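You operate a simulated robot arm through the tools that you are given. There is no shell and no other tool. Be economical: measure what you need, move in short steps, check, and stop when the job is done.

The job below is to be done with a simulated two-armed robot. You get a single attempt, and the scene is never put back.

TASK
Clamp the upright frame, lay the grey bead on and push it home with the cream block.
Fine: put the cream block back; no scuffs. Set down upright: cream block.

The check looks at the end state, three seconds after you hand in, the way a careful person would. Anything else that was tipped, shoved, dropped, spilled or broken makes it a failure.

THE ROBOT
Two 7-joint arms with two-finger parallel grippers on one trunk, on a base that drives. Base frame: it is fixed to the floor where the robot stands at the start and does not move with it; the origin is under the middle of the robot, x ahead of it, y to its left, z up; the surface under the hand at the start is at about z = 0.9. Readings come in m, degrees, newtons and seconds.
The left shoulder is at the start at [0.05, 0.165, 1.23], the right one opposite. With the tool pointing down near the work surface each hand reaches from about 0.2 to 0.68 m from the robot's upright axis, wherever it stands, measured 20 degrees to its own side. Places, roughly: cream block (5x5x8 cm) [0.5, -0.5, 0.9]; head of the upright frame [0.6, 0.1, 1.2]; orange clips [0.6, 0.1, 1.2]; white frame handle [0.6, -0.1, 1]. Payload 3.91 kg a hand.
The tool frame of a hand sits at the grasp point between the pads (the TCP): z along the fingers, y along the line on which they close. The tips reach 0.03 m beyond it. Largest opening 0.11 m; finger width 0.02, thickness 0.01; the body of the gripper, 0.048 by 0.112 m, starts 0.055 m behind the TCP.
Orientation is that of the tool frame in the base frame, as [roll, pitch, yaw] about the fixed x, y, z axes, in that order (R = Rz(yaw) Ry(pitch) Rx(roll)). With the fingers straight down and closing along the base's y, the tool's x points along the base's -x, its y along +y and its z along -z.

THE INTERFACE
- The arms move only by the tool nudge_tool. It takes "left_targets", "right_targets" or both (then of equal length, played together; a hand with none holds still); each is a list that holds one entry, the list of rows, each a list of 7 numbers: the shift along the tool's x, y, z in units of 400 mm (1.0 is 400 mm), then the turn, a rotation vector about the tool's x, y, z in units of 60 degrees (1.0 is 60 degrees), then the opening, from 0 (shut) to 1 (fully open). In form: [[[tx, ty, tz, ax, ay, az, grip], ...]]. A call has 1 to 20 rows; each row is the pose to reach, as a shift and turn from the pose commanded when the call began, along the tool's axes at that moment. A call with a number of a shift or a turn outside -1 to 1 is refused whole. A row lasts 0.2 s, in which the tool goes at most 0.05 m and 8.6 degrees; a call with a longer step from one row to the next is refused whole, and so is a gripper value outside its range. Where a pose cannot be reached the arm comes as near as it can. A force on the tool above 40 N (or 10 N above the force at the start of the call, whichever is more), or a blocked arm, ends the call early, and 0.2 s more pass. The fingers move at their own pace (about 0.045 m/s each) and stop on an object; they squeeze with about 31 N. The grip force told is the motor's: it shows also when the fingers shut on nothing. Time passes only in rows, and 0.2 s behind the last, so rows that repeat a pose let the fingers close. The reply holds the time, the measured pose of the TCP, the force on the tool along the base axes, the opening and the grip force, in the units named above and with some noise, with the torque about the TCP (base axes, N m) and any sound that the robot's microphone picked up, and new pictures: "show" is both (left out), scene, wrist or none (wrist: the cameras of the hands that moved).
- Cameras (640 x 400 px; columns grow to the right, rows downward): "scene" is now at [0.1171, 0.0006, 1.4015]; the picture's right is [0.01, -1.00, 0.00], its down [-0.57, -0.01, -0.82] and it looks along [0.82, 0.01, -0.57] (base axes); focal length 235 px, centre (320, 200). "left" rides on the left gripper at [0.072, -0.017, -0.103] in its tool frame; the picture's right is [0.23, 0.97, 0.00], its down [-0.76, 0.18, -0.62] and it looks along [-0.61, 0.14, 0.78] (tool axes); focal length 222 px, centre (320, 200). "right" rides on the right gripper at [0.072, 0.017, -0.103] in its tool frame; the picture's right is [-0.23, 0.97, 0.00], its down [-0.76, -0.18, -0.62] and it looks along [-0.61, -0.14, 0.78] (tool axes); focal length 222 px, centre (320, 200). There is no depth. A picture from a camera that has moved, and an enlarged one, comes with that camera's place and axes in the base frame and with its lens.
- lift_body(by): slides the trunk up (or, below 0, down) by that many m; the arms and the scene camera ride with it, the base frame stays. It gives what a move gives, with no picture.
- roll_base(legs): drives the robot by 1 to 6 legs, each [ahead, left, turn to the left] in m, m and degrees, along the robot's own axes; the way and the turn of a leg run together, so that a leg with both is an arc; at most 1.5 m and 180 degrees a leg. The arms and the cameras ride along, it lands a little off, and it stops where it bumps. It gives what a move gives, and a new picture of the scene camera.
- aim_head(pan, tilt): turns the head with the scene camera to pan (to the left, within 80 degrees either way) and tilt (down, from -29 to 69), counted from straight ahead of the robot. It gives what a move gives, and a new picture of the scene camera.
- enlarge(camera, box): a new picture of the part [left, top, right, bottom] of that camera's present view, enlarged. The clock stands still meanwhile.
- finish_job(): hands the job in; it is judged then, once.

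Work in short steps. Places have to be worked out from the pictures, the camera data and where the tool is seen: move nearer, look again, correct. Check each grasp and each placing, and mend what went wrong. You have 120 turns and 260 pictures in all, those below and enlarged ones among them. Open the grippers and draw the arms clear of the work before you hand the job in, unless the task says otherwise; then end with one line.

The tools are called after ">>>" as a command line: name --argument value ..., lists and objects as JSON in quotes. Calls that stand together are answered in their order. nudge_tool: Moves the arms, as the interface text tells. Its arguments: {"type":"object","properties":{"left_targets":{"type":"array","items":{"type":"array","items":{"type":"array","items":{"type":"number"}}}},"right_targets":{"type":"array","items":{"type":"array","items":{"type":"array","items":{"type":"number"}}}},"show":{"type":"string","enum":["both","scene","wrist","none"]}},"required":[]} The other tools are called the same way: lift_body (by) slides the trunk up or down; roll_base (legs) drives the base; aim_head (pan, tilt) turns the head that bears the scene camera; enlarge (camera, box) takes an enlarged picture of a part of a camera's view; finish_job () hands the job in.

At the start:

```text
time: 0.0
left_tcp_pos: [0.4116, 0.063, 0.9993]
left_ee_rot: [180.0, 0.0, 180.0]
left_ft_force: [-0.5, -0.2, 0.4]
left_ft_torque: [0.04, 0.05, -0.03]
left_opening: 0.1098
left_finger_force: 0.0
right_tcp_pos: [0.399, -0.4152, 0.9995]
right_ee_rot: [-179.9, -0.1, -180.0]
right_ft_force: [0.4, -0.2, -0.5]
right_ft_torque: [-0.04, 0.02, 0.03]
right_opening: 0.1101
right_finger_force: 0.0
trunk travel left (down, up): [-0.45, 0.053]
robot x, y, heading: [0.0024, 0.0017, -0.1]
head pan, tilt: [0.8, 34.9]
```

scene: 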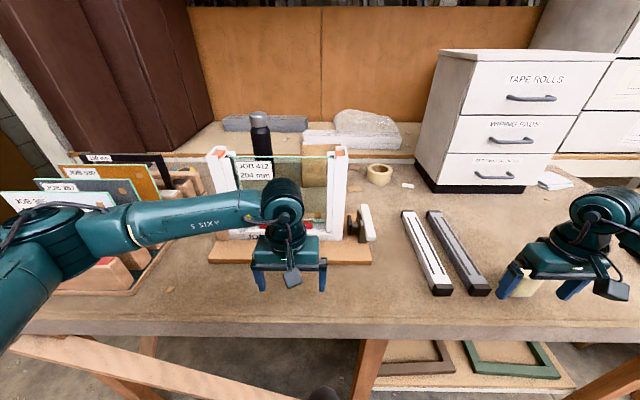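
right: 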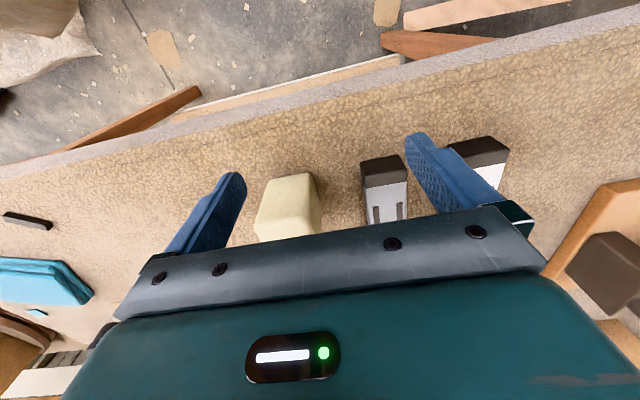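
left: 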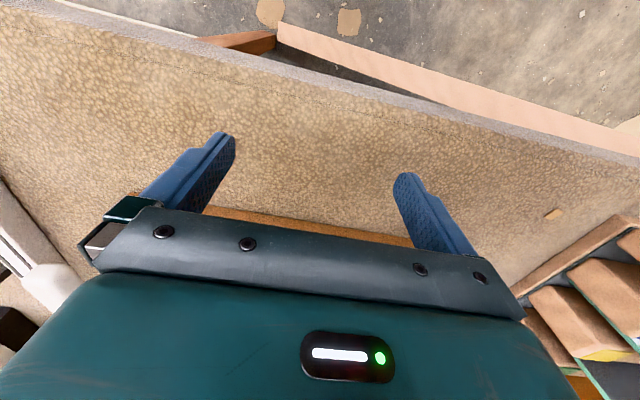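

The left arm partly hides the frame; I first look closer at the frame, the beads and the block.

>>> enlarge --camera "scene" --box '[190, 90, 400, 280]'

>>> enlarge --camera "scene" --box '[340, 160, 640, 330]'

```text
2.11 times, centred on (295, 185) of scene
camera zoom: at [0.1171, 0.0006, 1.4015], right [0.01, -1.0, 0.0], down [-0.57, -0.01, -0.82], along [0.82, 0.01, -0.57], focal length 496 px, centre (373, 232)
```

zoom: 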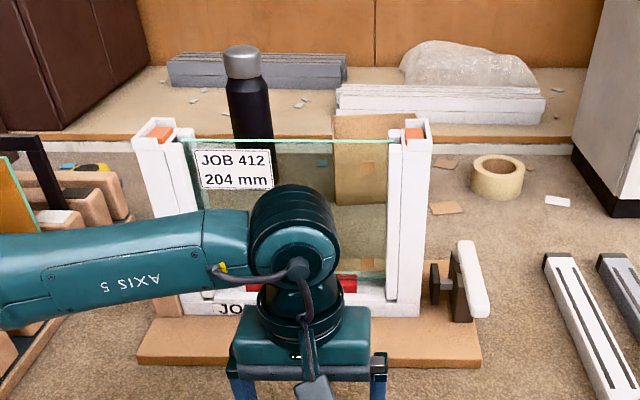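

```text
2.13 times, centred on (490, 245) of scene
camera zoom: at [0.1171, 0.0006, 1.4015], right [0.01, -1.0, 0.0], down [-0.57, -0.01, -0.82], along [0.82, 0.01, -0.57], focal length 502 px, centre (-43, 104)
```

zoom: 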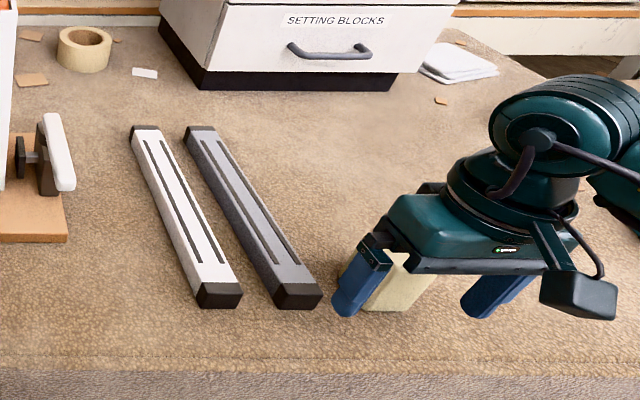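

I draw the left arm back, up and to the left to uncover the frame.

>>> nudge_tool --left_targets '[[[0.08, 0, -0.08, 0, 0, 0, 1], [0.16, 0, -0.16, 0, 0, 0, 1], [0.24, 0.06, -0.2, 0, 0, 0, 1], [0.24, 0.16, -0.25, 0, 0, 0, 1], [0.24, 0.26, -0.25, 0, 0, 0, 1], [0.24, 0.36, -0.25, 0, 0, 0, 1], [0.24, 0.46, -0.25, 0, 0, 0, 1]]]' --show "scene"

```text
time: 1.6
left_tcp_pos: [0.3139, 0.247, 1.1011]
left_ee_rot: [180.0, 0.2, 179.9]
left_ft_force: [0.4, 0.3, -0.3]
left_ft_torque: [-0.02, -0.01, 0.0]
left_opening: 0.1102
left_finger_force: 0.1
right_tcp_pos: [0.3989, -0.4161, 1.0012]
right_ee_rot: [-179.9, 0.0, 179.9]
right_ft_force: [-0.8, -0.4, 0.2]
right_ft_torque: [0.01, -0.01, 0.01]
right_opening: 0.1098
right_finger_force: 0.1
trunk travel left (down, up): [-0.45, 0.053]
robot x, y, heading: [-0.0018, 0.0003, 0.1]
head pan, tilt: [0.8, 34.9]
camera scene: at [0.1165, 0.0013, 1.4016], right [0.01, -1.0, 0.0], down [-0.57, -0.01, -0.82], along [0.82, 0.01, -0.57], focal length 235 px, centre (320, 200)
```

scene: 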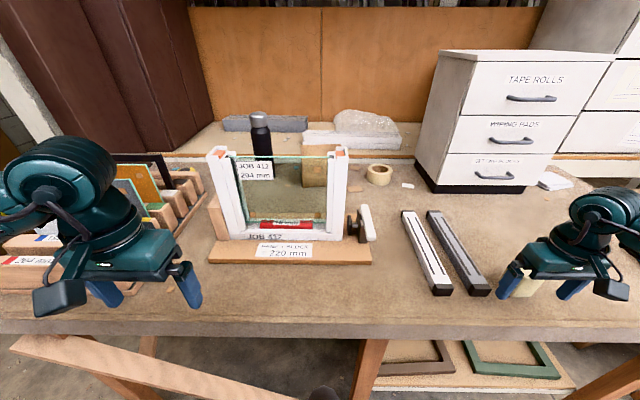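

>>> enlarge --camera "scene" --box '[195, 130, 295, 210]'

>>> enlarge --camera "scene" --box '[290, 130, 390, 280]'

>>> enlarge --camera "scene" --box '[190, 190, 390, 280]'

```text
5.00 times, centred on (245, 170) of scene
camera zoom: at [0.1165, 0.0013, 1.4016], right [0.01, -1.0, 0.0], down [-0.57, -0.01, -0.82], along [0.82, 0.01, -0.57], focal length 1177 px, centre (695, 350)
```

zoom: 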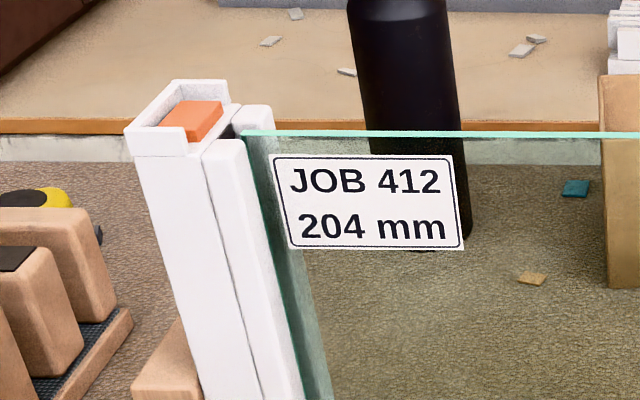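

```text
2.67 times, centred on (340, 205) of scene
camera zoom: at [0.1165, 0.0013, 1.4016], right [0.01, -1.0, 0.0], down [-0.57, -0.01, -0.82], along [0.82, 0.01, -0.57], focal length 628 px, centre (267, 187)
```

zoom: 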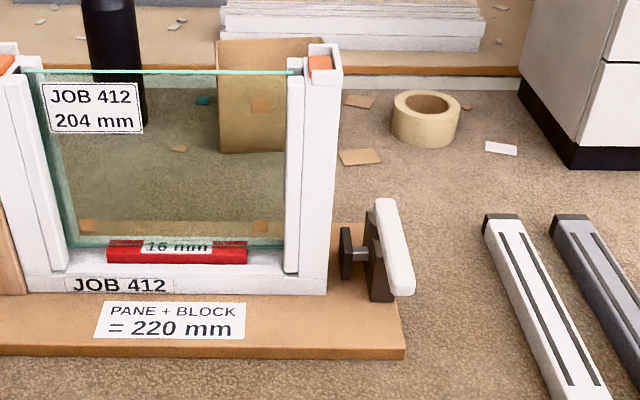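

```text
3.20 times, centred on (290, 235) of scene
camera zoom: at [0.1165, 0.0013, 1.4016], right [0.01, -1.0, 0.0], down [-0.57, -0.01, -0.82], along [0.82, 0.01, -0.57], focal length 753 px, centre (416, 88)
```

zoom: 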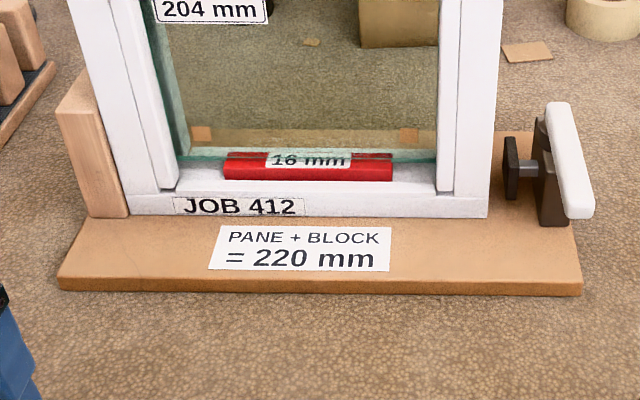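

Pane (204) plus block (16) gives the needed 220 mm, so those are right. Next I bring the right wrist camera high over the clamp to understand its handle.

>>> nudge_tool --right_targets '[[[0, 0, -0.12, 0, 0, 0, 1], [0, 0, -0.24, 0, 0, 0, 1], [0, 0, -0.36, 0, 0, 0, 1], [0, 0.12, -0.38, 0, 0, 0, 1], [0, 0.24, -0.38, 0, 0, 0, 1], [0, 0.36, -0.38, 0, 0, 0, 1], [0, 0.48, -0.38, 0, 0, 0, 1], [0, 0.6, -0.38, 0, 0, 0, 1], [0, 0.72, -0.38, 0, 0, 0, 1], [0, 0.8, -0.38, 0, 0, 0, 1]]]' --show "both"

```text
time: 3.8
left_tcp_pos: [0.3152, 0.2465, 1.0995]
left_ee_rot: [180.0, 0.0, 179.9]
left_ft_force: [-0.8, 0.6, -1.2]
left_ft_torque: [-0.02, -0.04, 0.01]
left_opening: 0.1104
left_finger_force: 0.1
right_tcp_pos: [0.3978, -0.094, 1.1556]
right_ee_rot: [180.0, 0.0, -180.0]
right_ft_force: [-0.1, 0.6, 0.3]
right_ft_torque: [-0.01, 0.01, 0.0]
right_opening: 0.1098
right_finger_force: 0.1
trunk travel left (down, up): [-0.45, 0.053]
robot x, y, heading: [0.0008, 0.0019, 0.1]
head pan, tilt: [0.8, 34.9]
camera scene: at [0.1172, 0.0011, 1.4014], right [0.01, -1.0, 0.0], down [-0.57, -0.01, -0.82], along [0.82, 0.01, -0.57], focal length 235 px, centre (320, 200)
camera right: at [0.3246, -0.0791, 1.2581], right [0.23, 0.97, 0.0], down [0.76, -0.18, 0.62], along [0.61, -0.14, -0.78], focal length 222 px, centre (320, 200)
```

scene: 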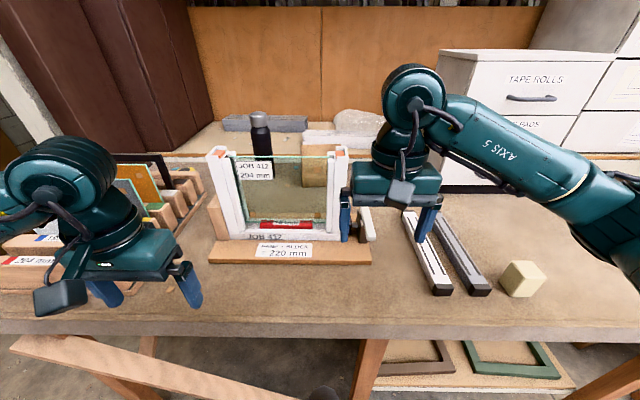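
right: 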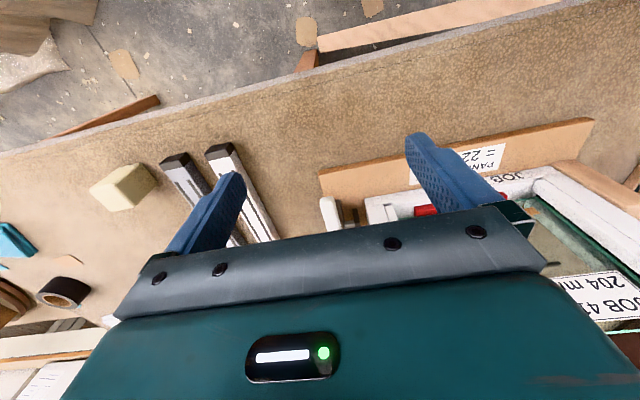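

>>> enlarge --camera "right" --box '[290, 130, 450, 230]'

>>> enlarge --camera "scene" --box '[400, 190, 580, 310]'

```text
4.00 times, centred on (370, 180) of right
camera zoom: at [0.3246, -0.0791, 1.2581], right [0.23, 0.97, 0.0], down [0.76, -0.18, 0.62], along [0.61, -0.14, -0.78], focal length 888 px, centre (120, 280)
```

zoom: 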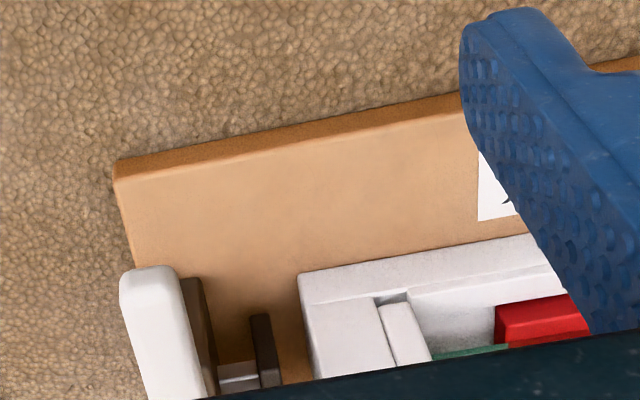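

```text
3.33 times, centred on (490, 250) of scene
camera zoom: at [0.1172, 0.0011, 1.4014], right [0.01, -1.0, 0.0], down [-0.57, -0.01, -0.82], along [0.82, 0.01, -0.57], focal length 785 px, centre (-247, 33)
```

zoom: 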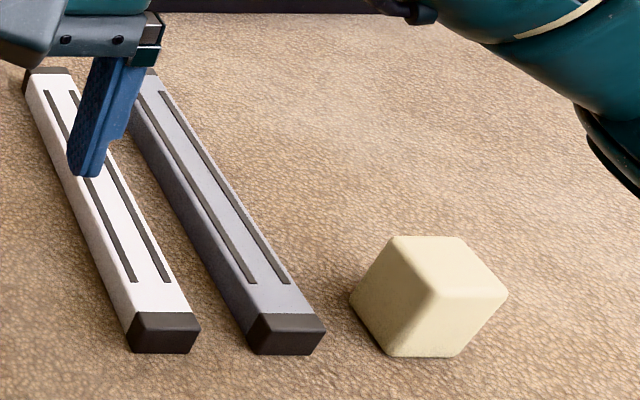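

The handle is a white bar lying along x at about (0.515–0.67, −0.113, 1.01). I drive a bit to the right to view the clamp from its side and to get the bead within reach.

>>> roll_base --legs '[[0, -0.25, 0]]'

```text
time: 6.6
left_tcp_pos: [0.3149, -0.0031, 1.1005]
left_ee_rot: [179.9, -0.1, 179.9]
left_ft_force: [0.3, -0.1, -0.2]
left_ft_torque: [0.0, 0.02, 0.0]
left_opening: 0.1099
left_finger_force: 0.0
right_tcp_pos: [0.398, -0.3448, 1.155]
right_ee_rot: [-180.0, 0.0, 179.9]
right_ft_force: [0.2, 0.3, -0.6]
right_ft_torque: [0.01, 0.01, -0.01]
right_opening: 0.1101
right_finger_force: 0.0
trunk travel left (down, up): [-0.45, 0.053]
robot x, y, heading: [0.0009, -0.2508, -0.2]
head pan, tilt: [0.8, 34.9]
camera scene: at [0.1168, -0.2487, 1.4015], right [0.01, -1.0, 0.0], down [-0.57, -0.01, -0.82], along [0.82, 0.01, -0.57], focal length 235 px, centre (320, 200)
```

scene: 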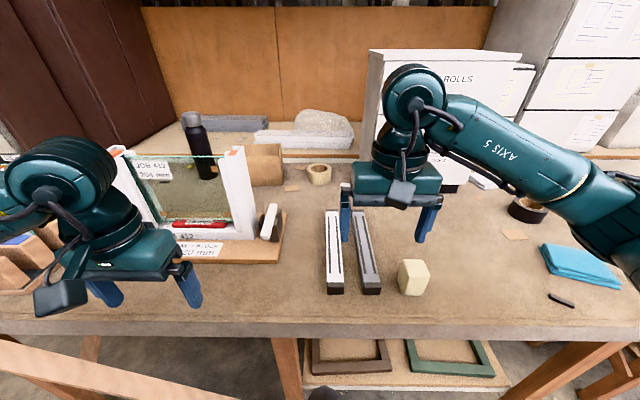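

>>> enlarge --camera "scene" --box '[210, 185, 300, 265]'

>>> enlarge --camera "scene" --box '[320, 200, 450, 310]'

>>> enlarge --camera "scene" --box '[210, 140, 260, 180]'

```text
5.00 times, centred on (255, 225) of scene
camera zoom: at [0.1168, -0.2487, 1.4015], right [0.01, -1.0, 0.0], down [-0.57, -0.01, -0.82], along [0.82, 0.01, -0.57], focal length 1177 px, centre (645, 75)
```

zoom: 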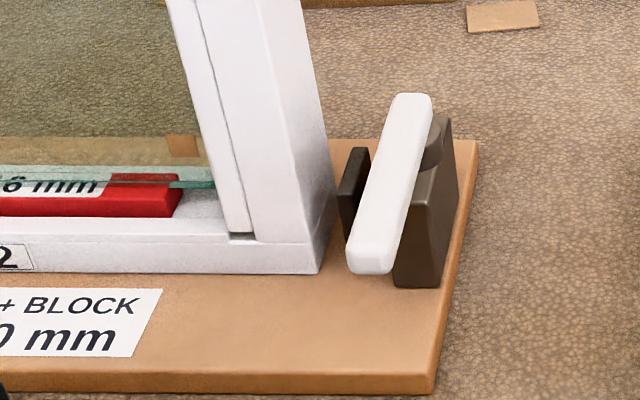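

```text
3.64 times, centred on (385, 255) of scene
camera zoom: at [0.1168, -0.2487, 1.4015], right [0.01, -1.0, 0.0], down [-0.57, -0.01, -0.82], along [0.82, 0.01, -0.57], focal length 856 px, centre (84, 0)
```

zoom: 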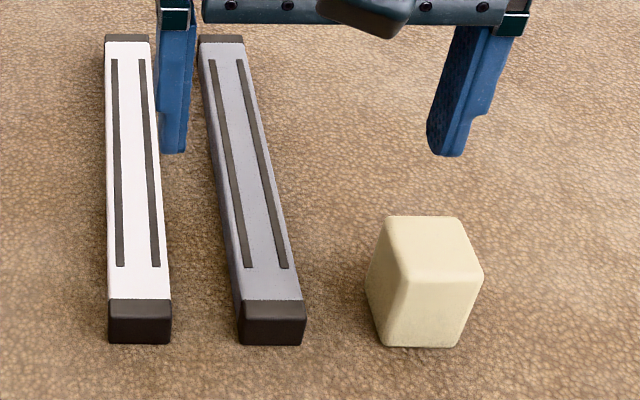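

```text
10.00 times, centred on (235, 160) of scene
camera zoom: at [0.1168, -0.2487, 1.4015], right [0.01, -1.0, 0.0], down [-0.57, -0.01, -0.82], along [0.82, 0.01, -0.57], focal length 2354 px, centre (1170, 600)
```

zoom: 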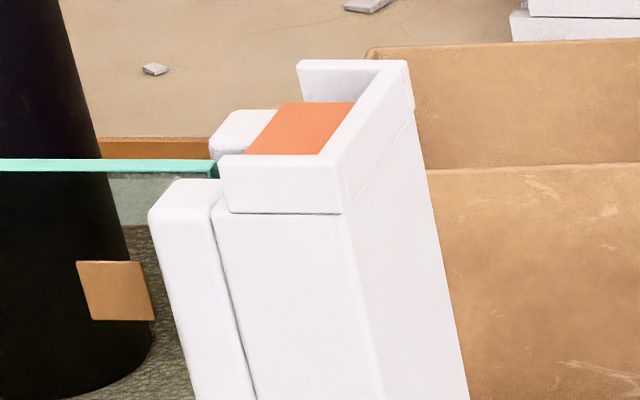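

The bar seems to sit on a vertical boss near its far end, so it probably swings in the horizontal plane. I bring the right camera above it, and the left hand aside.

>>> nudge_tool --right_targets '[[[0, 0.06, -0.1, 0, 0, 0, 1], [-0.06, 0.14, -0.12, 0, 0, 0, 1], [-0.12, 0.24, -0.12, 0, 0, 0, 1], [-0.18, 0.34, -0.12, 0, 0, 0, 1], [-0.24, 0.44, -0.12, 0, 0, 0, 1], [-0.3, 0.53, -0.12, 0, 0, 0, 1], [-0.33, 0.61, -0.12, 0, 0, 0, 1]]]' --left_targets '[[[0, 0.1, 0, 0, 0, 0, 1], [0, 0.2, 0, 0, 0, 0, 1], [0, 0.3, 0, 0, 0, 0, 1], [0, 0.4, 0, 0, 0, 0, 1], [0, 0.5, 0, 0, 0, 0, 1], [0, 0.55, 0, 0, 0, 0, 1], [0, 0.55, 0, 0, 0, 0, 1]]]' --show "both"

```text
time: 8.2
left_tcp_pos: [0.3163, 0.2184, 1.1]
left_ee_rot: [179.9, 0.0, 179.8]
left_ft_force: [0.8, -0.5, 0.8]
left_ft_torque: [0.03, -0.02, 0.03]
left_opening: 0.11
left_finger_force: 0.1
right_tcp_pos: [0.5163, -0.1306, 1.2014]
right_ee_rot: [179.9, 0.1, 179.9]
right_ft_force: [0.4, 0.1, -1.0]
right_ft_torque: [0.0, -0.01, -0.01]
right_opening: 0.1097
right_finger_force: 0.0
right hand out of reach, approached as far as the arm can: row 7
trunk travel left (down, up): [-0.45, 0.053]
robot x, y, heading: [-0.0017, -0.2544, -0.1]
head pan, tilt: [0.8, 34.9]
camera scene: at [0.1172, -0.2501, 1.4014], right [0.01, -1.0, 0.0], down [-0.57, -0.01, -0.82], along [0.82, 0.01, -0.57], focal length 235 px, centre (320, 200)
camera right: at [0.4432, -0.1156, 1.3048], right [0.23, 0.97, 0.0], down [0.76, -0.18, 0.62], along [0.61, -0.14, -0.78], focal length 222 px, centre (320, 200)
camera left: at [0.2438, 0.2017, 1.2038], right [-0.22, 0.97, 0.0], down [0.76, 0.17, 0.62], along [0.61, 0.14, -0.78], focal length 222 px, centre (320, 200)
```

scene: 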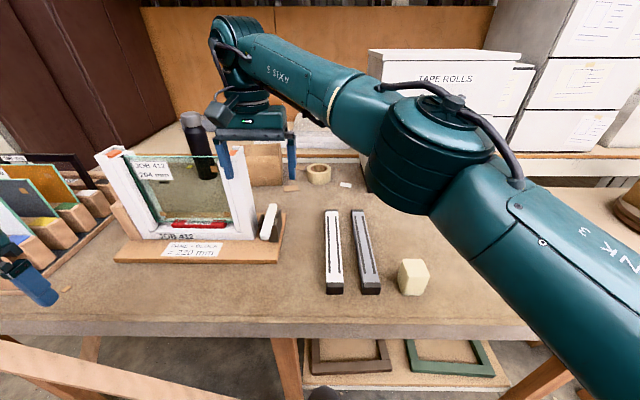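
right: 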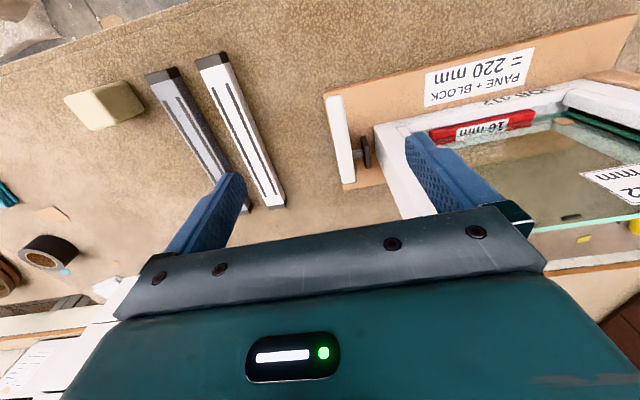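
left: 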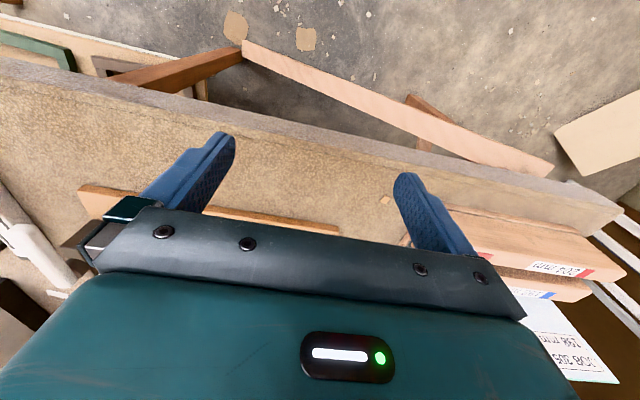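

>>> enlarge --camera "right" --box '[310, 60, 440, 210]'

>>> enlarge --camera "scene" --box '[320, 200, 450, 310]'

```text
2.67 times, centred on (375, 135) of right
camera zoom: at [0.4432, -0.1156, 1.3048], right [0.23, 0.97, 0.0], down [0.76, -0.18, 0.62], along [0.61, -0.14, -0.78], focal length 592 px, centre (173, 373)
```

zoom: 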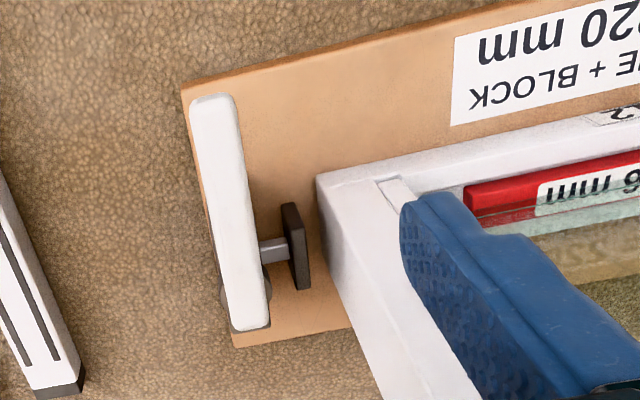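

```text
3.64 times, centred on (385, 255) of scene
camera zoom: at [0.1172, -0.2501, 1.4014], right [0.01, -1.0, 0.0], down [-0.57, -0.01, -0.82], along [0.82, 0.01, -0.57], focal length 856 px, centre (84, 0)
```

zoom: 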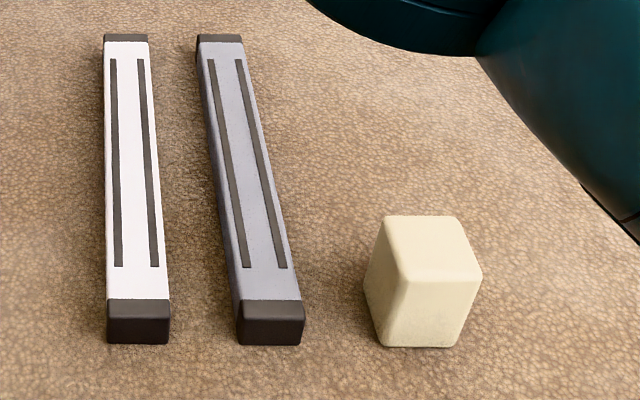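

The pivot is vertical under the handle's far end (about (0.645, −0.113)), so it swings horizontally. I drive left 0.15 m so the right hand can work on it comfortably.

>>> roll_base --legs '[[0, 0.15, 0]]'

```text
time: 10.1
left_tcp_pos: [0.3162, 0.3658, 1.0992]
left_ee_rot: [180.0, -0.1, 179.8]
left_ft_force: [-0.5, -0.4, -0.4]
left_ft_torque: [-0.03, -0.01, -0.01]
left_opening: 0.1101
left_finger_force: 0.1
right_tcp_pos: [0.5169, 0.0189, 1.2008]
right_ee_rot: [-180.0, 0.1, 179.9]
right_ft_force: [-0.1, 0.3, -0.4]
right_ft_torque: [0.0, -0.01, 0.02]
right_opening: 0.1098
right_finger_force: 0.0
trunk travel left (down, up): [-0.45, 0.053]
robot x, y, heading: [0.0035, -0.1028, -0.2]
head pan, tilt: [0.8, 34.9]
camera scene: at [0.1171, -0.1011, 1.4015], right [0.01, -1.0, 0.0], down [-0.57, -0.01, -0.82], along [0.82, 0.01, -0.57], focal length 235 px, centre (320, 200)
```

scene: 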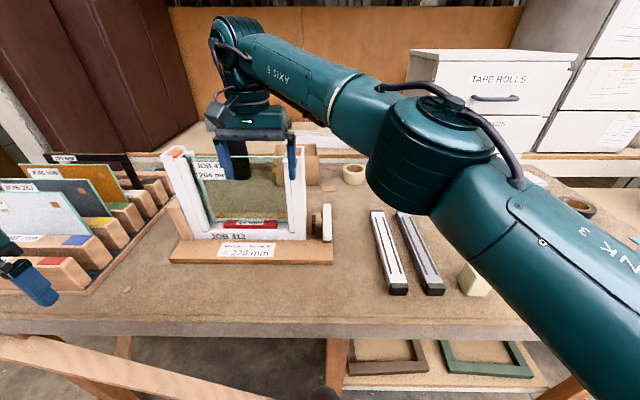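

I move the right hand over the handle's near part, with fingers half open.

>>> nudge_tool --right_targets '[[[0, -0.1, 0, 0, 0, 0, 0.55], [0, -0.2, 0.02, 0, 0, 0, 0.55], [-0.03, -0.3, 0.08, 0, 0, 0, 0.55], [-0.058, -0.33, 0.15, 0, 0, 0, 0.55], [-0.058, -0.33, 0.2, 0, 0, 0, 0.55]]]' --show "both"

```text
time: 11.3
left_tcp_pos: [0.3159, 0.3655, 1.1008]
left_ee_rot: [179.9, -0.1, 179.9]
left_ft_force: [0.2, 0.3, -0.2]
left_ft_torque: [-0.01, 0.0, 0.0]
left_opening: 0.1101
left_finger_force: 0.1
right_tcp_pos: [0.5442, -0.1135, 1.1207]
right_ee_rot: [-180.0, 0.1, 179.9]
right_ft_force: [-0.6, -0.4, -0.3]
right_ft_torque: [0.03, 0.01, 0.0]
right_opening: 0.0605
right_finger_force: 0.2
trunk travel left (down, up): [-0.45, 0.053]
robot x, y, heading: [0.0023, -0.0999, -0.0]
head pan, tilt: [0.8, 34.9]
camera scene: at [0.1173, -0.1017, 1.4015], right [0.01, -1.0, 0.0], down [-0.57, -0.01, -0.82], along [0.82, 0.01, -0.57], focal length 235 px, centre (320, 200)
camera right: at [0.4701, -0.0978, 1.2244], right [0.23, 0.97, 0.0], down [0.76, -0.18, 0.62], along [0.61, -0.14, -0.78], focal length 222 px, centre (320, 200)
```

scene: 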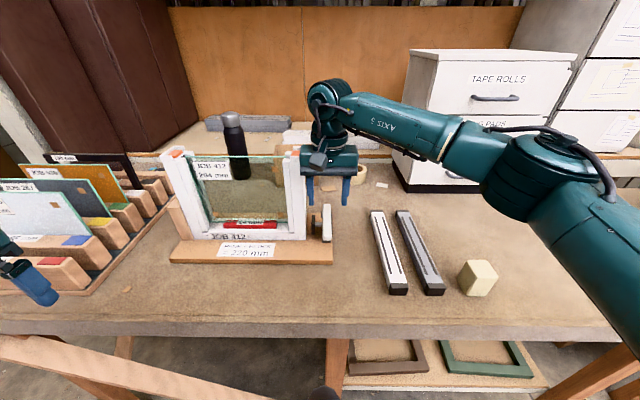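
right: 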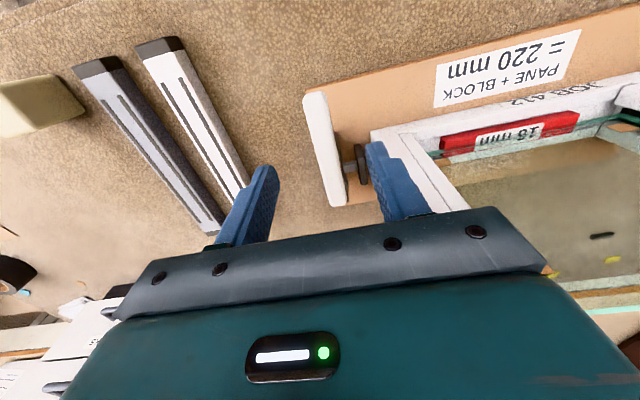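

The handle lies centred between the fingers. I go down to straddle it.

>>> nudge_tool --right_targets '[[[0, 0, 0.1, 0, 0, 0, 0.55], [0, 0, 0.18, 0, 0, 0, 0.55], [0, 0, 0.25, 0, 0, 0, 0.55], [0, 0, 0.26, 0, 0, 0, 0.4]]]' --show "both"

```text
time: 12.3
left_tcp_pos: [0.3166, 0.3664, 1.1]
left_ee_rot: [180.0, 0.0, 179.9]
left_ft_force: [0.4, 1.3, 0.1]
left_ft_torque: [0.0, -0.01, -0.01]
left_opening: 0.1101
left_finger_force: 0.0
right_tcp_pos: [0.5413, -0.1128, 1.0174]
right_ee_rot: [-180.0, 0.1, 179.9]
right_ft_force: [-0.2, -0.5, -0.3]
right_ft_torque: [-0.01, -0.02, 0.0]
right_opening: 0.0439
right_finger_force: 0.1
trunk travel left (down, up): [-0.45, 0.053]
robot x, y, heading: [0.005, -0.1014, -0.4]
head pan, tilt: [0.8, 34.9]
camera scene: at [0.117, -0.1014, 1.4015], right [0.01, -1.0, 0.0], down [-0.57, -0.01, -0.82], along [0.82, 0.01, -0.57], focal length 235 px, centre (320, 200)
camera right: at [0.4671, -0.0971, 1.1206], right [0.23, 0.97, 0.0], down [0.76, -0.18, 0.62], along [0.61, -0.14, -0.78], focal length 222 px, centre (320, 200)
```

scene: 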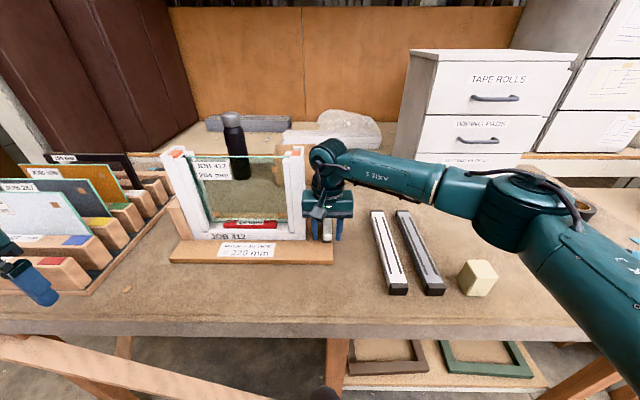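
right: 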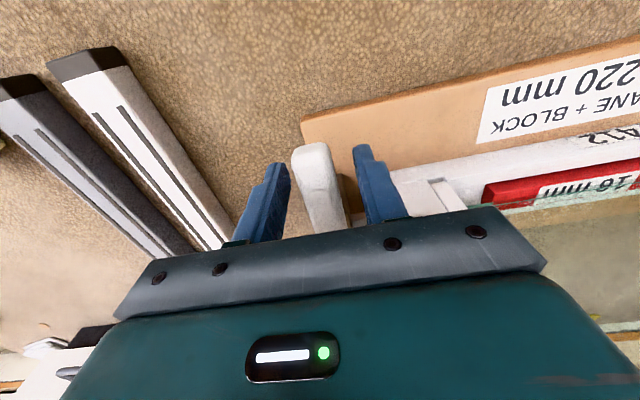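

Straddled. I probe outwards (−y) gently and watch the force.

>>> nudge_tool --right_targets '[[[0, -0.02, 0, 0, 0, 0, 0.4], [0, -0.035, 0, 0, 0, 0, 0.4], [0, -0.05, 0, 0, 0, 0, 0.4], [0, -0.065, 0, 0, 0, 0, 0.4], [0, -0.08, 0, 0, 0, 0, 0.4]]]' --show "wrist"

```text
time: 13.5
left_tcp_pos: [0.3151, 0.3657, 1.0992]
left_ee_rot: [-179.9, 0.0, 179.8]
left_ft_force: [-0.6, -0.4, 0.6]
left_ft_torque: [-0.03, -0.04, -0.02]
left_opening: 0.11
left_finger_force: 0.1
right_tcp_pos: [0.5405, -0.1472, 1.0165]
right_ee_rot: [-180.0, -0.1, 179.9]
right_ft_force: [0.7, 1.2, 1.0]
right_ft_torque: [0.05, 0.02, 0.0]
right_opening: 0.0443
right_finger_force: 0.3
trunk travel left (down, up): [-0.45, 0.053]
robot x, y, heading: [0.0003, -0.1048, -0.2]
head pan, tilt: [0.8, 34.9]
camera right: at [0.4666, -0.1311, 1.1197], right [0.23, 0.97, 0.0], down [0.76, -0.18, 0.62], along [0.61, -0.14, -0.78], focal length 222 px, centre (320, 200)
```

right: 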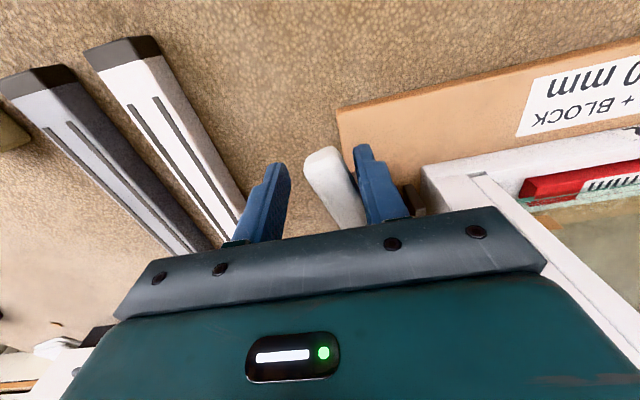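

The handle swings outward freely (≈1 N). I follow its arc with the hand turning along.

>>> nudge_tool --right_targets '[[[-0.021, 0.003, 0, 0, 0, -0.133, 0.4], [-0.028, -0.014, 0, 0, 0, -0.267, 0.4], [-0.04, -0.037, 0, 0, 0, -0.4, 0.4], [-0.0565, -0.0625, 0, 0, 0, -0.533, 0.4], [-0.0765, -0.086, 0, 0, 0, -0.667, 0.4], [-0.099, -0.106, 0, 0, 0, -0.8, 0.4], [-0.124, -0.124, 0, 0, 0, -0.933, 0.4]]]' --show "both"

```text
time: 15.1
left_tcp_pos: [0.3157, 0.3657, 1.0998]
left_ee_rot: [179.9, 0.0, 180.0]
left_ft_force: [-0.1, 0.1, 0.4]
left_ft_torque: [0.01, 0.01, 0.03]
left_opening: 0.1098
left_finger_force: 0.0
right_tcp_pos: [0.5322, -0.2013, 1.0005]
right_ee_rot: [-179.9, 0.1, -133.9]
right_ft_force: [-0.3, -0.2, -0.5]
right_ft_torque: [-0.01, 0.01, 0.0]
right_opening: 0.044
right_finger_force: 0.0
right hand out of reach, approached as far as the arm can: row 6, 7
trunk travel left (down, up): [-0.45, 0.053]
robot x, y, heading: [0.0031, -0.1067, -0.2]
head pan, tilt: [0.8, 34.9]
camera scene: at [0.1167, -0.1022, 1.4016], right [0.01, -1.0, 0.0], down [-0.57, -0.01, -0.82], along [0.82, 0.01, -0.57], focal length 235 px, centre (320, 200)
camera right: at [0.4695, -0.2426, 1.104], right [-0.54, 0.84, 0.0], down [0.66, 0.42, 0.62], along [0.53, 0.34, -0.78], focal length 222 px, centre (320, 200)
```

scene: 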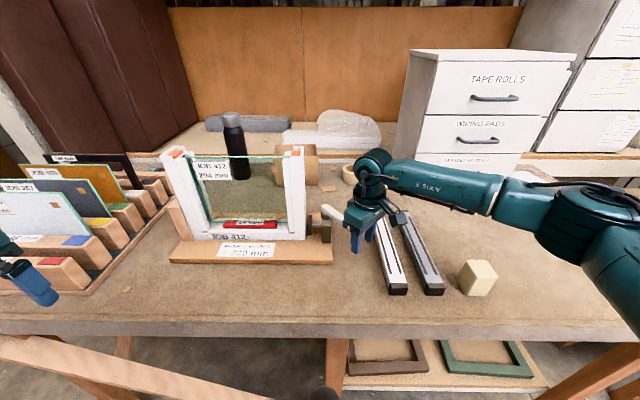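
right: 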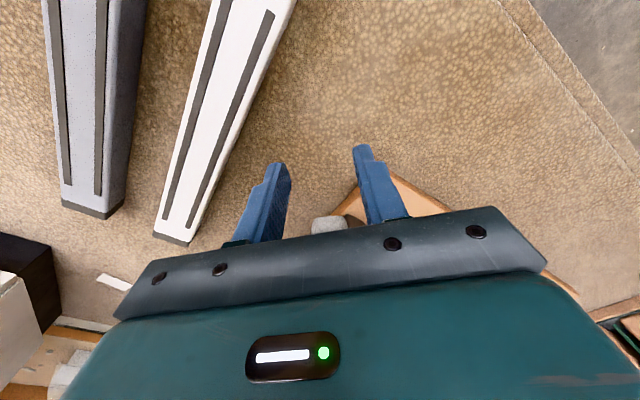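

The wrist ran out of range while turning. I look at how far the handle has come.

>>> enlarge --camera "scene" --box '[280, 190, 400, 265]'

```text
5.33 times, centred on (340, 228) of scene
camera zoom: at [0.1167, -0.1022, 1.4016], right [0.01, -1.0, 0.0], down [-0.57, -0.01, -0.82], along [0.82, 0.01, -0.57], focal length 1256 px, centre (213, 53)
```

zoom: 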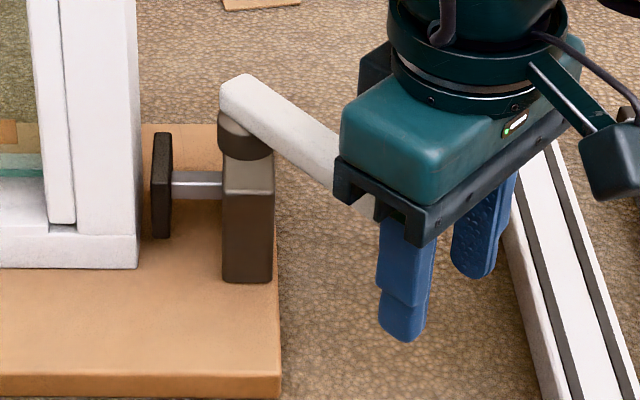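

Handle is at about 50°, pivot near (0.64, −0.112). I lift, square the hand, shut the fingers, and come down in front of the handle to push it on in +x.

>>> nudge_tool --right_targets '[[[0, 0, -0.1, 0, 0, 0, 0.3], [0, 0, -0.2, 0, 0, 0.1, 0], [0.01, 0.01, -0.22, 0, 0, 0.23, 0], [0.02, 0.02, -0.22, 0, 0, 0.37, 0], [0.03, 0.03, -0.22, 0, 0, 0.5, 0], [0.038, 0.04, -0.22, 0, 0, 0.63, 0], [0.038, 0.04, -0.22, 0, 0, 0.767, 0]]]' --show "both"

```text
time: 16.7
left_tcp_pos: [0.3177, 0.3662, 1.1008]
left_ee_rot: [180.0, 0.0, 179.9]
left_ft_force: [0.8, -0.2, -0.2]
left_ft_torque: [-0.02, -0.02, 0.02]
left_opening: 0.1097
left_finger_force: 0.2
right_tcp_pos: [0.5134, -0.1987, 1.089]
right_ee_rot: [180.0, 0.1, 179.9]
right_ft_force: [0.1, -0.1, 0.5]
right_ft_torque: [-0.03, 0.0, 0.0]
right_opening: 0.0
right_finger_force: 30.8
trunk travel left (down, up): [-0.45, 0.053]
robot x, y, heading: [-0.0015, -0.0988, -0.1]
head pan, tilt: [0.8, 34.9]
camera scene: at [0.1172, -0.1015, 1.4015], right [0.01, -1.0, 0.0], down [-0.57, -0.01, -0.82], along [0.82, 0.01, -0.57], focal length 235 px, centre (320, 200)
camera right: at [0.4388, -0.1829, 1.192], right [0.23, 0.97, 0.0], down [0.76, -0.18, 0.62], along [0.61, -0.14, -0.78], focal length 222 px, centre (320, 200)
```

scene: 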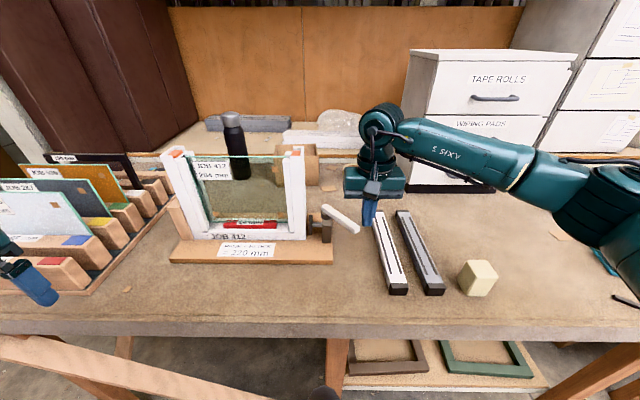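
right: 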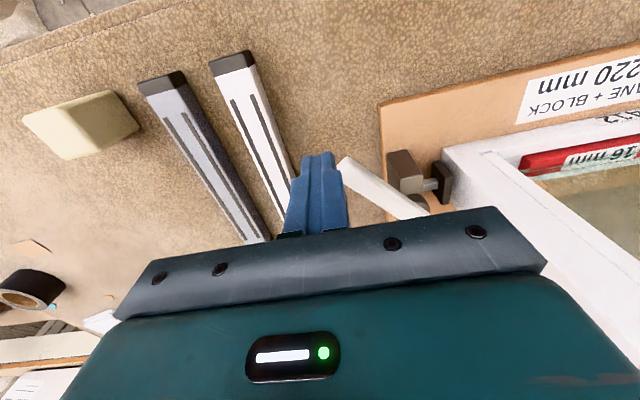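

Tip is at about (0.543, −0.183), i.e. ~36°. I lower the shut fingers on its inner side and push along the arc.

>>> nudge_tool --right_targets '[[[0, 0.1, 0, 0, 0, 0, 0], [0, 0.109, 0.1, 0, 0, 0, 0], [0, 0.109, 0.187, 0, 0, 0, 0], [-0.06, 0.1, 0.187, 0, 0, 0, 0], [-0.12, 0.095, 0.187, 0, 0, 0, 0], [-0.14, 0.07, 0.187, 0, 0, 0, 0], [-0.159, 0.048, 0.187, 0, 0, 0, 0], [-0.183, 0.03, 0.187, 0, 0, 0, 0], [-0.2075, 0.013, 0.187, 0, 0, 0, 0]]]' --show "both"

```text
time: 18.7
left_tcp_pos: [0.3137, 0.3668, 1.1013]
left_ee_rot: [-180.0, 0.2, 179.9]
left_ft_force: [1.4, -0.1, 0.0]
left_ft_torque: [0.02, -0.01, -0.01]
left_opening: 0.11
left_finger_force: 0.1
right_tcp_pos: [0.5795, -0.1832, 1.012]
right_ee_rot: [179.6, -1.2, -179.1]
right_ft_force: [-22.0, 3.0, 8.2]
right_ft_torque: [-0.09, -0.29, -0.28]
right_opening: 0.0
right_finger_force: 31.3
trunk travel left (down, up): [-0.45, 0.053]
robot x, y, heading: [-0.0014, -0.0998, -0.0]
head pan, tilt: [0.8, 34.9]
stopped in row 9 (right hand): the force on the tool passed its limit at 48 N (the readings are from after the stop); the commanded pose is now the measured one
camera scene: at [0.1132, -0.1016, 1.402], right [0.01, -1.0, 0.0], down [-0.57, -0.01, -0.82], along [0.82, 0.01, -0.57], focal length 235 px, centre (320, 200)
camera right: at [0.5084, -0.1695, 1.1175], right [0.21, 0.98, 0.0], down [0.78, -0.17, 0.61], along [0.59, -0.13, -0.8], focal length 222 px, centre (320, 200)
```

scene: 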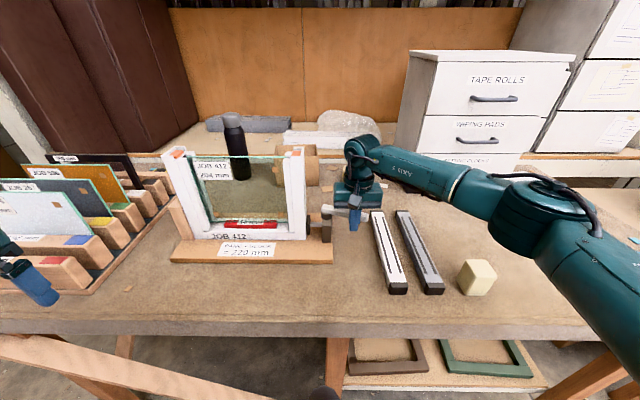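
right: 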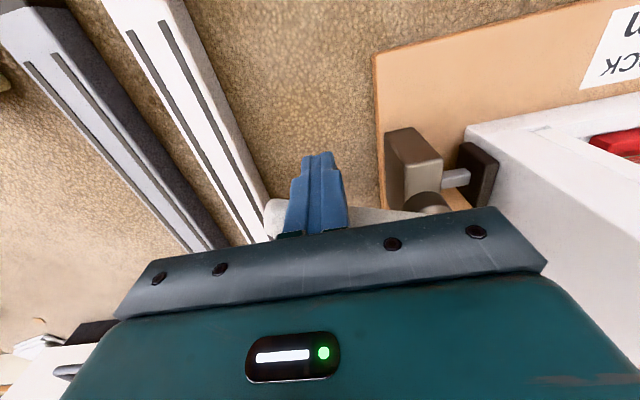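

>>> enlarge --camera "right" --box '[340, 100, 520, 220]'

>>> enlarge --camera "scene" --box '[280, 190, 400, 265]'

```text
3.33 times, centred on (430, 160) of right
camera zoom: at [0.5084, -0.1695, 1.1175], right [0.21, 0.98, 0.0], down [0.78, -0.17, 0.61], along [0.59, -0.13, -0.8], focal length 740 px, centre (-47, 333)
```

zoom: 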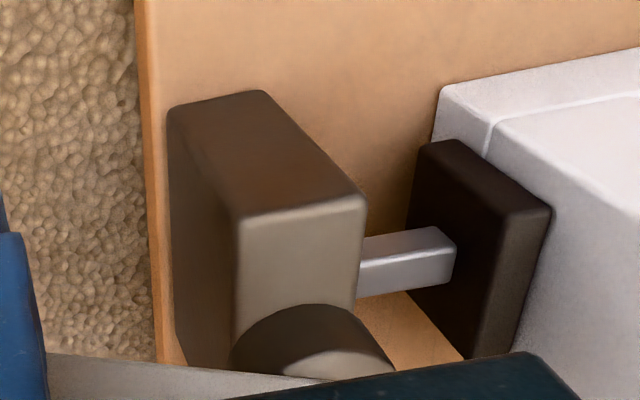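

```text
5.33 times, centred on (340, 228) of scene
camera zoom: at [0.1132, -0.1016, 1.402], right [0.01, -1.0, 0.0], down [-0.57, -0.01, -0.82], along [0.82, 0.01, -0.57], focal length 1256 px, centre (213, 53)
```

zoom: 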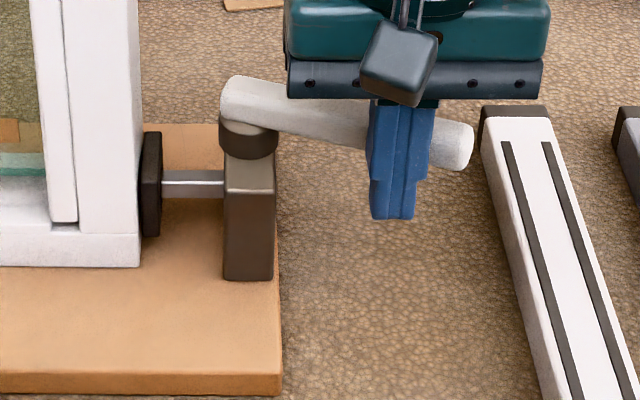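

The pad now meets the jamb, and the handle is at ~71° with the force rising. I take a longer lever nearer the tip and push a little further.

>>> nudge_tool --right_targets '[[[0.03, 0, 0, 0, 0, 0, 0], [0.03, -0.065, 0, 0, 0, 0, 0], [0.01, -0.068, 0, 0, 0, 0, 0], [-0.01, -0.072, 0, 0, 0, 0, 0], [-0.025, -0.078, 0, 0, 0, 0, 0], [-0.036, -0.084, 0, 0, 0, 0, 0], [-0.048, -0.086, 0, 0, 0, 0, 0], [-0.06, -0.09, 0, 0, 0, 0, 0], [-0.072, -0.094, 0, 0, 0, 0, 0], [-0.084, -0.0975, 0, 0, 0, 0, 0]]]' --show "both"

```text
time: 19.6
left_tcp_pos: [0.3123, 0.366, 1.1004]
left_ee_rot: [179.9, 0.1, 179.9]
left_ft_force: [1.2, 0.1, 0.2]
left_ft_torque: [-0.03, 0.05, 0.02]
left_opening: 0.1099
left_finger_force: 0.1
right_tcp_pos: [0.5721, -0.2107, 1.0126]
right_ee_rot: [179.7, -2.3, -178.9]
right_ft_force: [-25.2, -1.4, 10.8]
right_ft_torque: [-0.12, -0.31, -0.24]
right_opening: 0.0
right_finger_force: 31.0
trunk travel left (down, up): [-0.45, 0.053]
robot x, y, heading: [-0.0021, -0.1051, 0.2]
head pan, tilt: [0.8, 34.9]
stopped in row 4 (right hand): the force on the tool passed its limit at 46 N (the readings are from after the stop); the commanded pose is now the measured one
camera scene: at [0.1119, -0.1016, 1.4022], right [0.01, -1.0, 0.0], down [-0.57, -0.01, -0.82], along [0.82, 0.01, -0.57], focal length 235 px, centre (320, 200)
camera right: at [0.5029, -0.1959, 1.1181], right [0.21, 0.98, 0.0], down [0.79, -0.17, 0.59], along [0.58, -0.13, -0.81], focal length 222 px, centre (320, 200)
```

scene: 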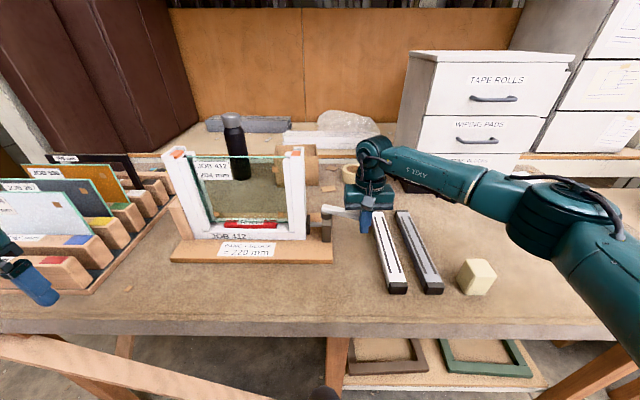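
right: 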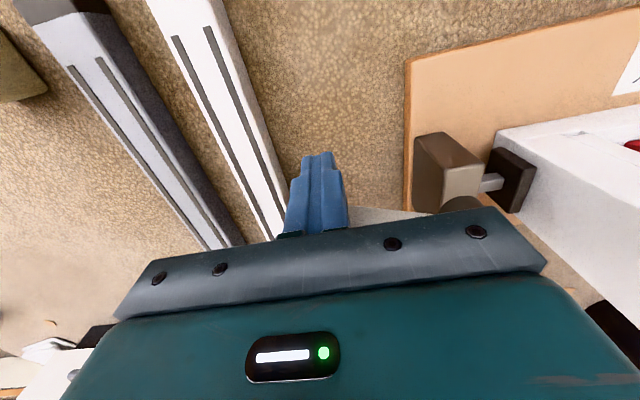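

With the longer lever it stops at the same angle with 46 N — a hard stop. I back off and lift to see if the handle stays.

>>> nudge_tool --right_targets '[[[0.06, 0, 0, 0, 0, 0, 0], [0.1, -0.02, -0.08, 0, 0, 0, 0], [0.1, -0.1, -0.18, 0, 0, 0, 0], [0.1, -0.2, -0.28, 0, 0, 0, 0.3]]]' --show "both"

>>> enlarge --camera "scene" --box '[280, 190, 400, 265]'

```text
refused: row 3 steps farther than a row can; nothing moved
```

```text
5.33 times, centred on (340, 228) of scene
camera zoom: at [0.1119, -0.1016, 1.4022], right [0.01, -1.0, 0.0], down [-0.57, -0.01, -0.82], along [0.82, 0.01, -0.57], focal length 1256 px, centre (213, 53)
```

zoom: 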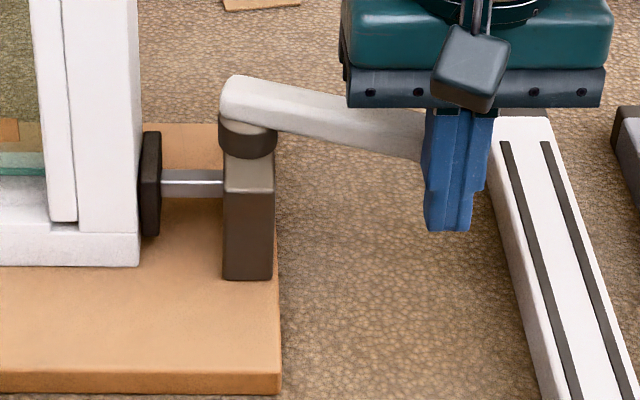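

The last row step was too large; I repeat it with smaller steps.

>>> nudge_tool --right_targets '[[[0.06, 0, 0, 0, 0, 0, 0], [0.1, -0.02, -0.06, 0, 0, 0, 0], [0.1, -0.05, -0.16, 0, 0, 0, 0], [0.1, -0.13, -0.24, 0, 0, 0, 0.3], [0.1, -0.22, -0.3, 0, 0, 0, 0.6], [0.1, -0.3, -0.32, 0, 0, 0, 0.7]]]' --show "both"

>>> enlarge --camera "scene" --box '[280, 190, 400, 265]'

```text
time: 21.0
left_tcp_pos: [0.3144, 0.3653, 1.1004]
left_ee_rot: [-180.0, 0.1, 179.9]
left_ft_force: [-0.3, -0.4, 0.0]
left_ft_torque: [0.0, 0.02, 0.02]
left_opening: 0.1097
left_finger_force: 0.0
right_tcp_pos: [0.543, -0.3346, 1.1369]
right_ee_rot: [179.9, -2.0, -178.9]
right_ft_force: [-0.2, -0.2, 0.1]
right_ft_torque: [0.04, 0.01, -0.01]
right_opening: 0.0663
right_finger_force: 0.1
trunk travel left (down, up): [-0.45, 0.053]
robot x, y, heading: [0.0006, -0.1021, -0.2]
head pan, tilt: [0.8, 34.9]
camera scene: at [0.1158, -0.1018, 1.4015], right [0.01, -1.0, 0.0], down [-0.57, -0.01, -0.82], along [0.82, 0.01, -0.57], focal length 235 px, centre (320, 200)
camera right: at [0.4731, -0.3209, 1.2433], right [0.21, 0.98, 0.0], down [0.79, -0.17, 0.6], along [0.58, -0.13, -0.8], focal length 222 px, centre (320, 200)
```

scene: 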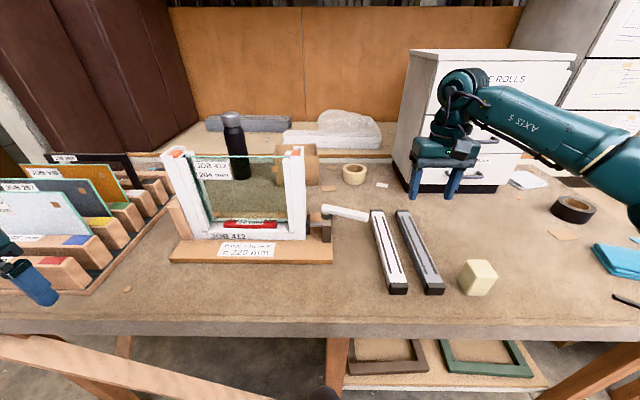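
right: 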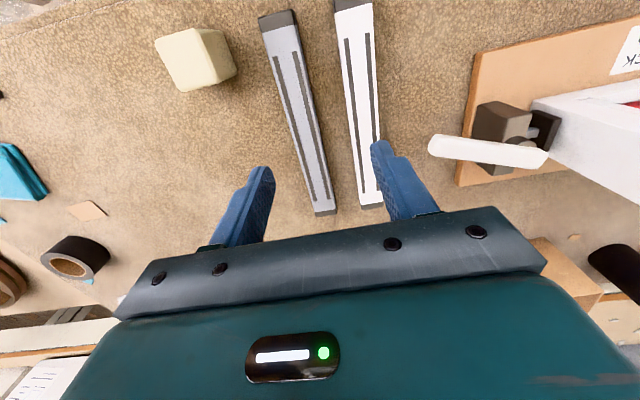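

```text
5.33 times, centred on (340, 228) of scene
camera zoom: at [0.1158, -0.1018, 1.4015], right [0.01, -1.0, 0.0], down [-0.57, -0.01, -0.82], along [0.82, 0.01, -0.57], focal length 1256 px, centre (213, 53)
```

zoom: 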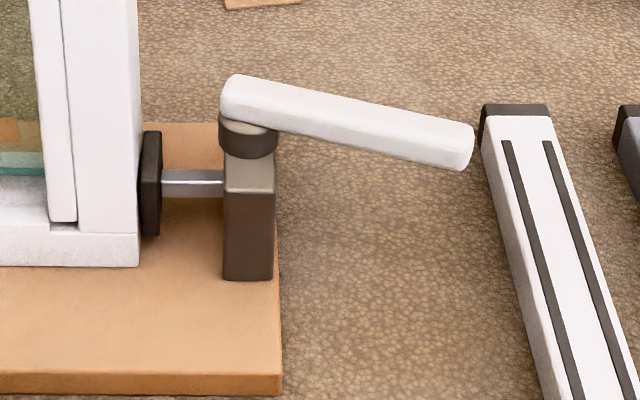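

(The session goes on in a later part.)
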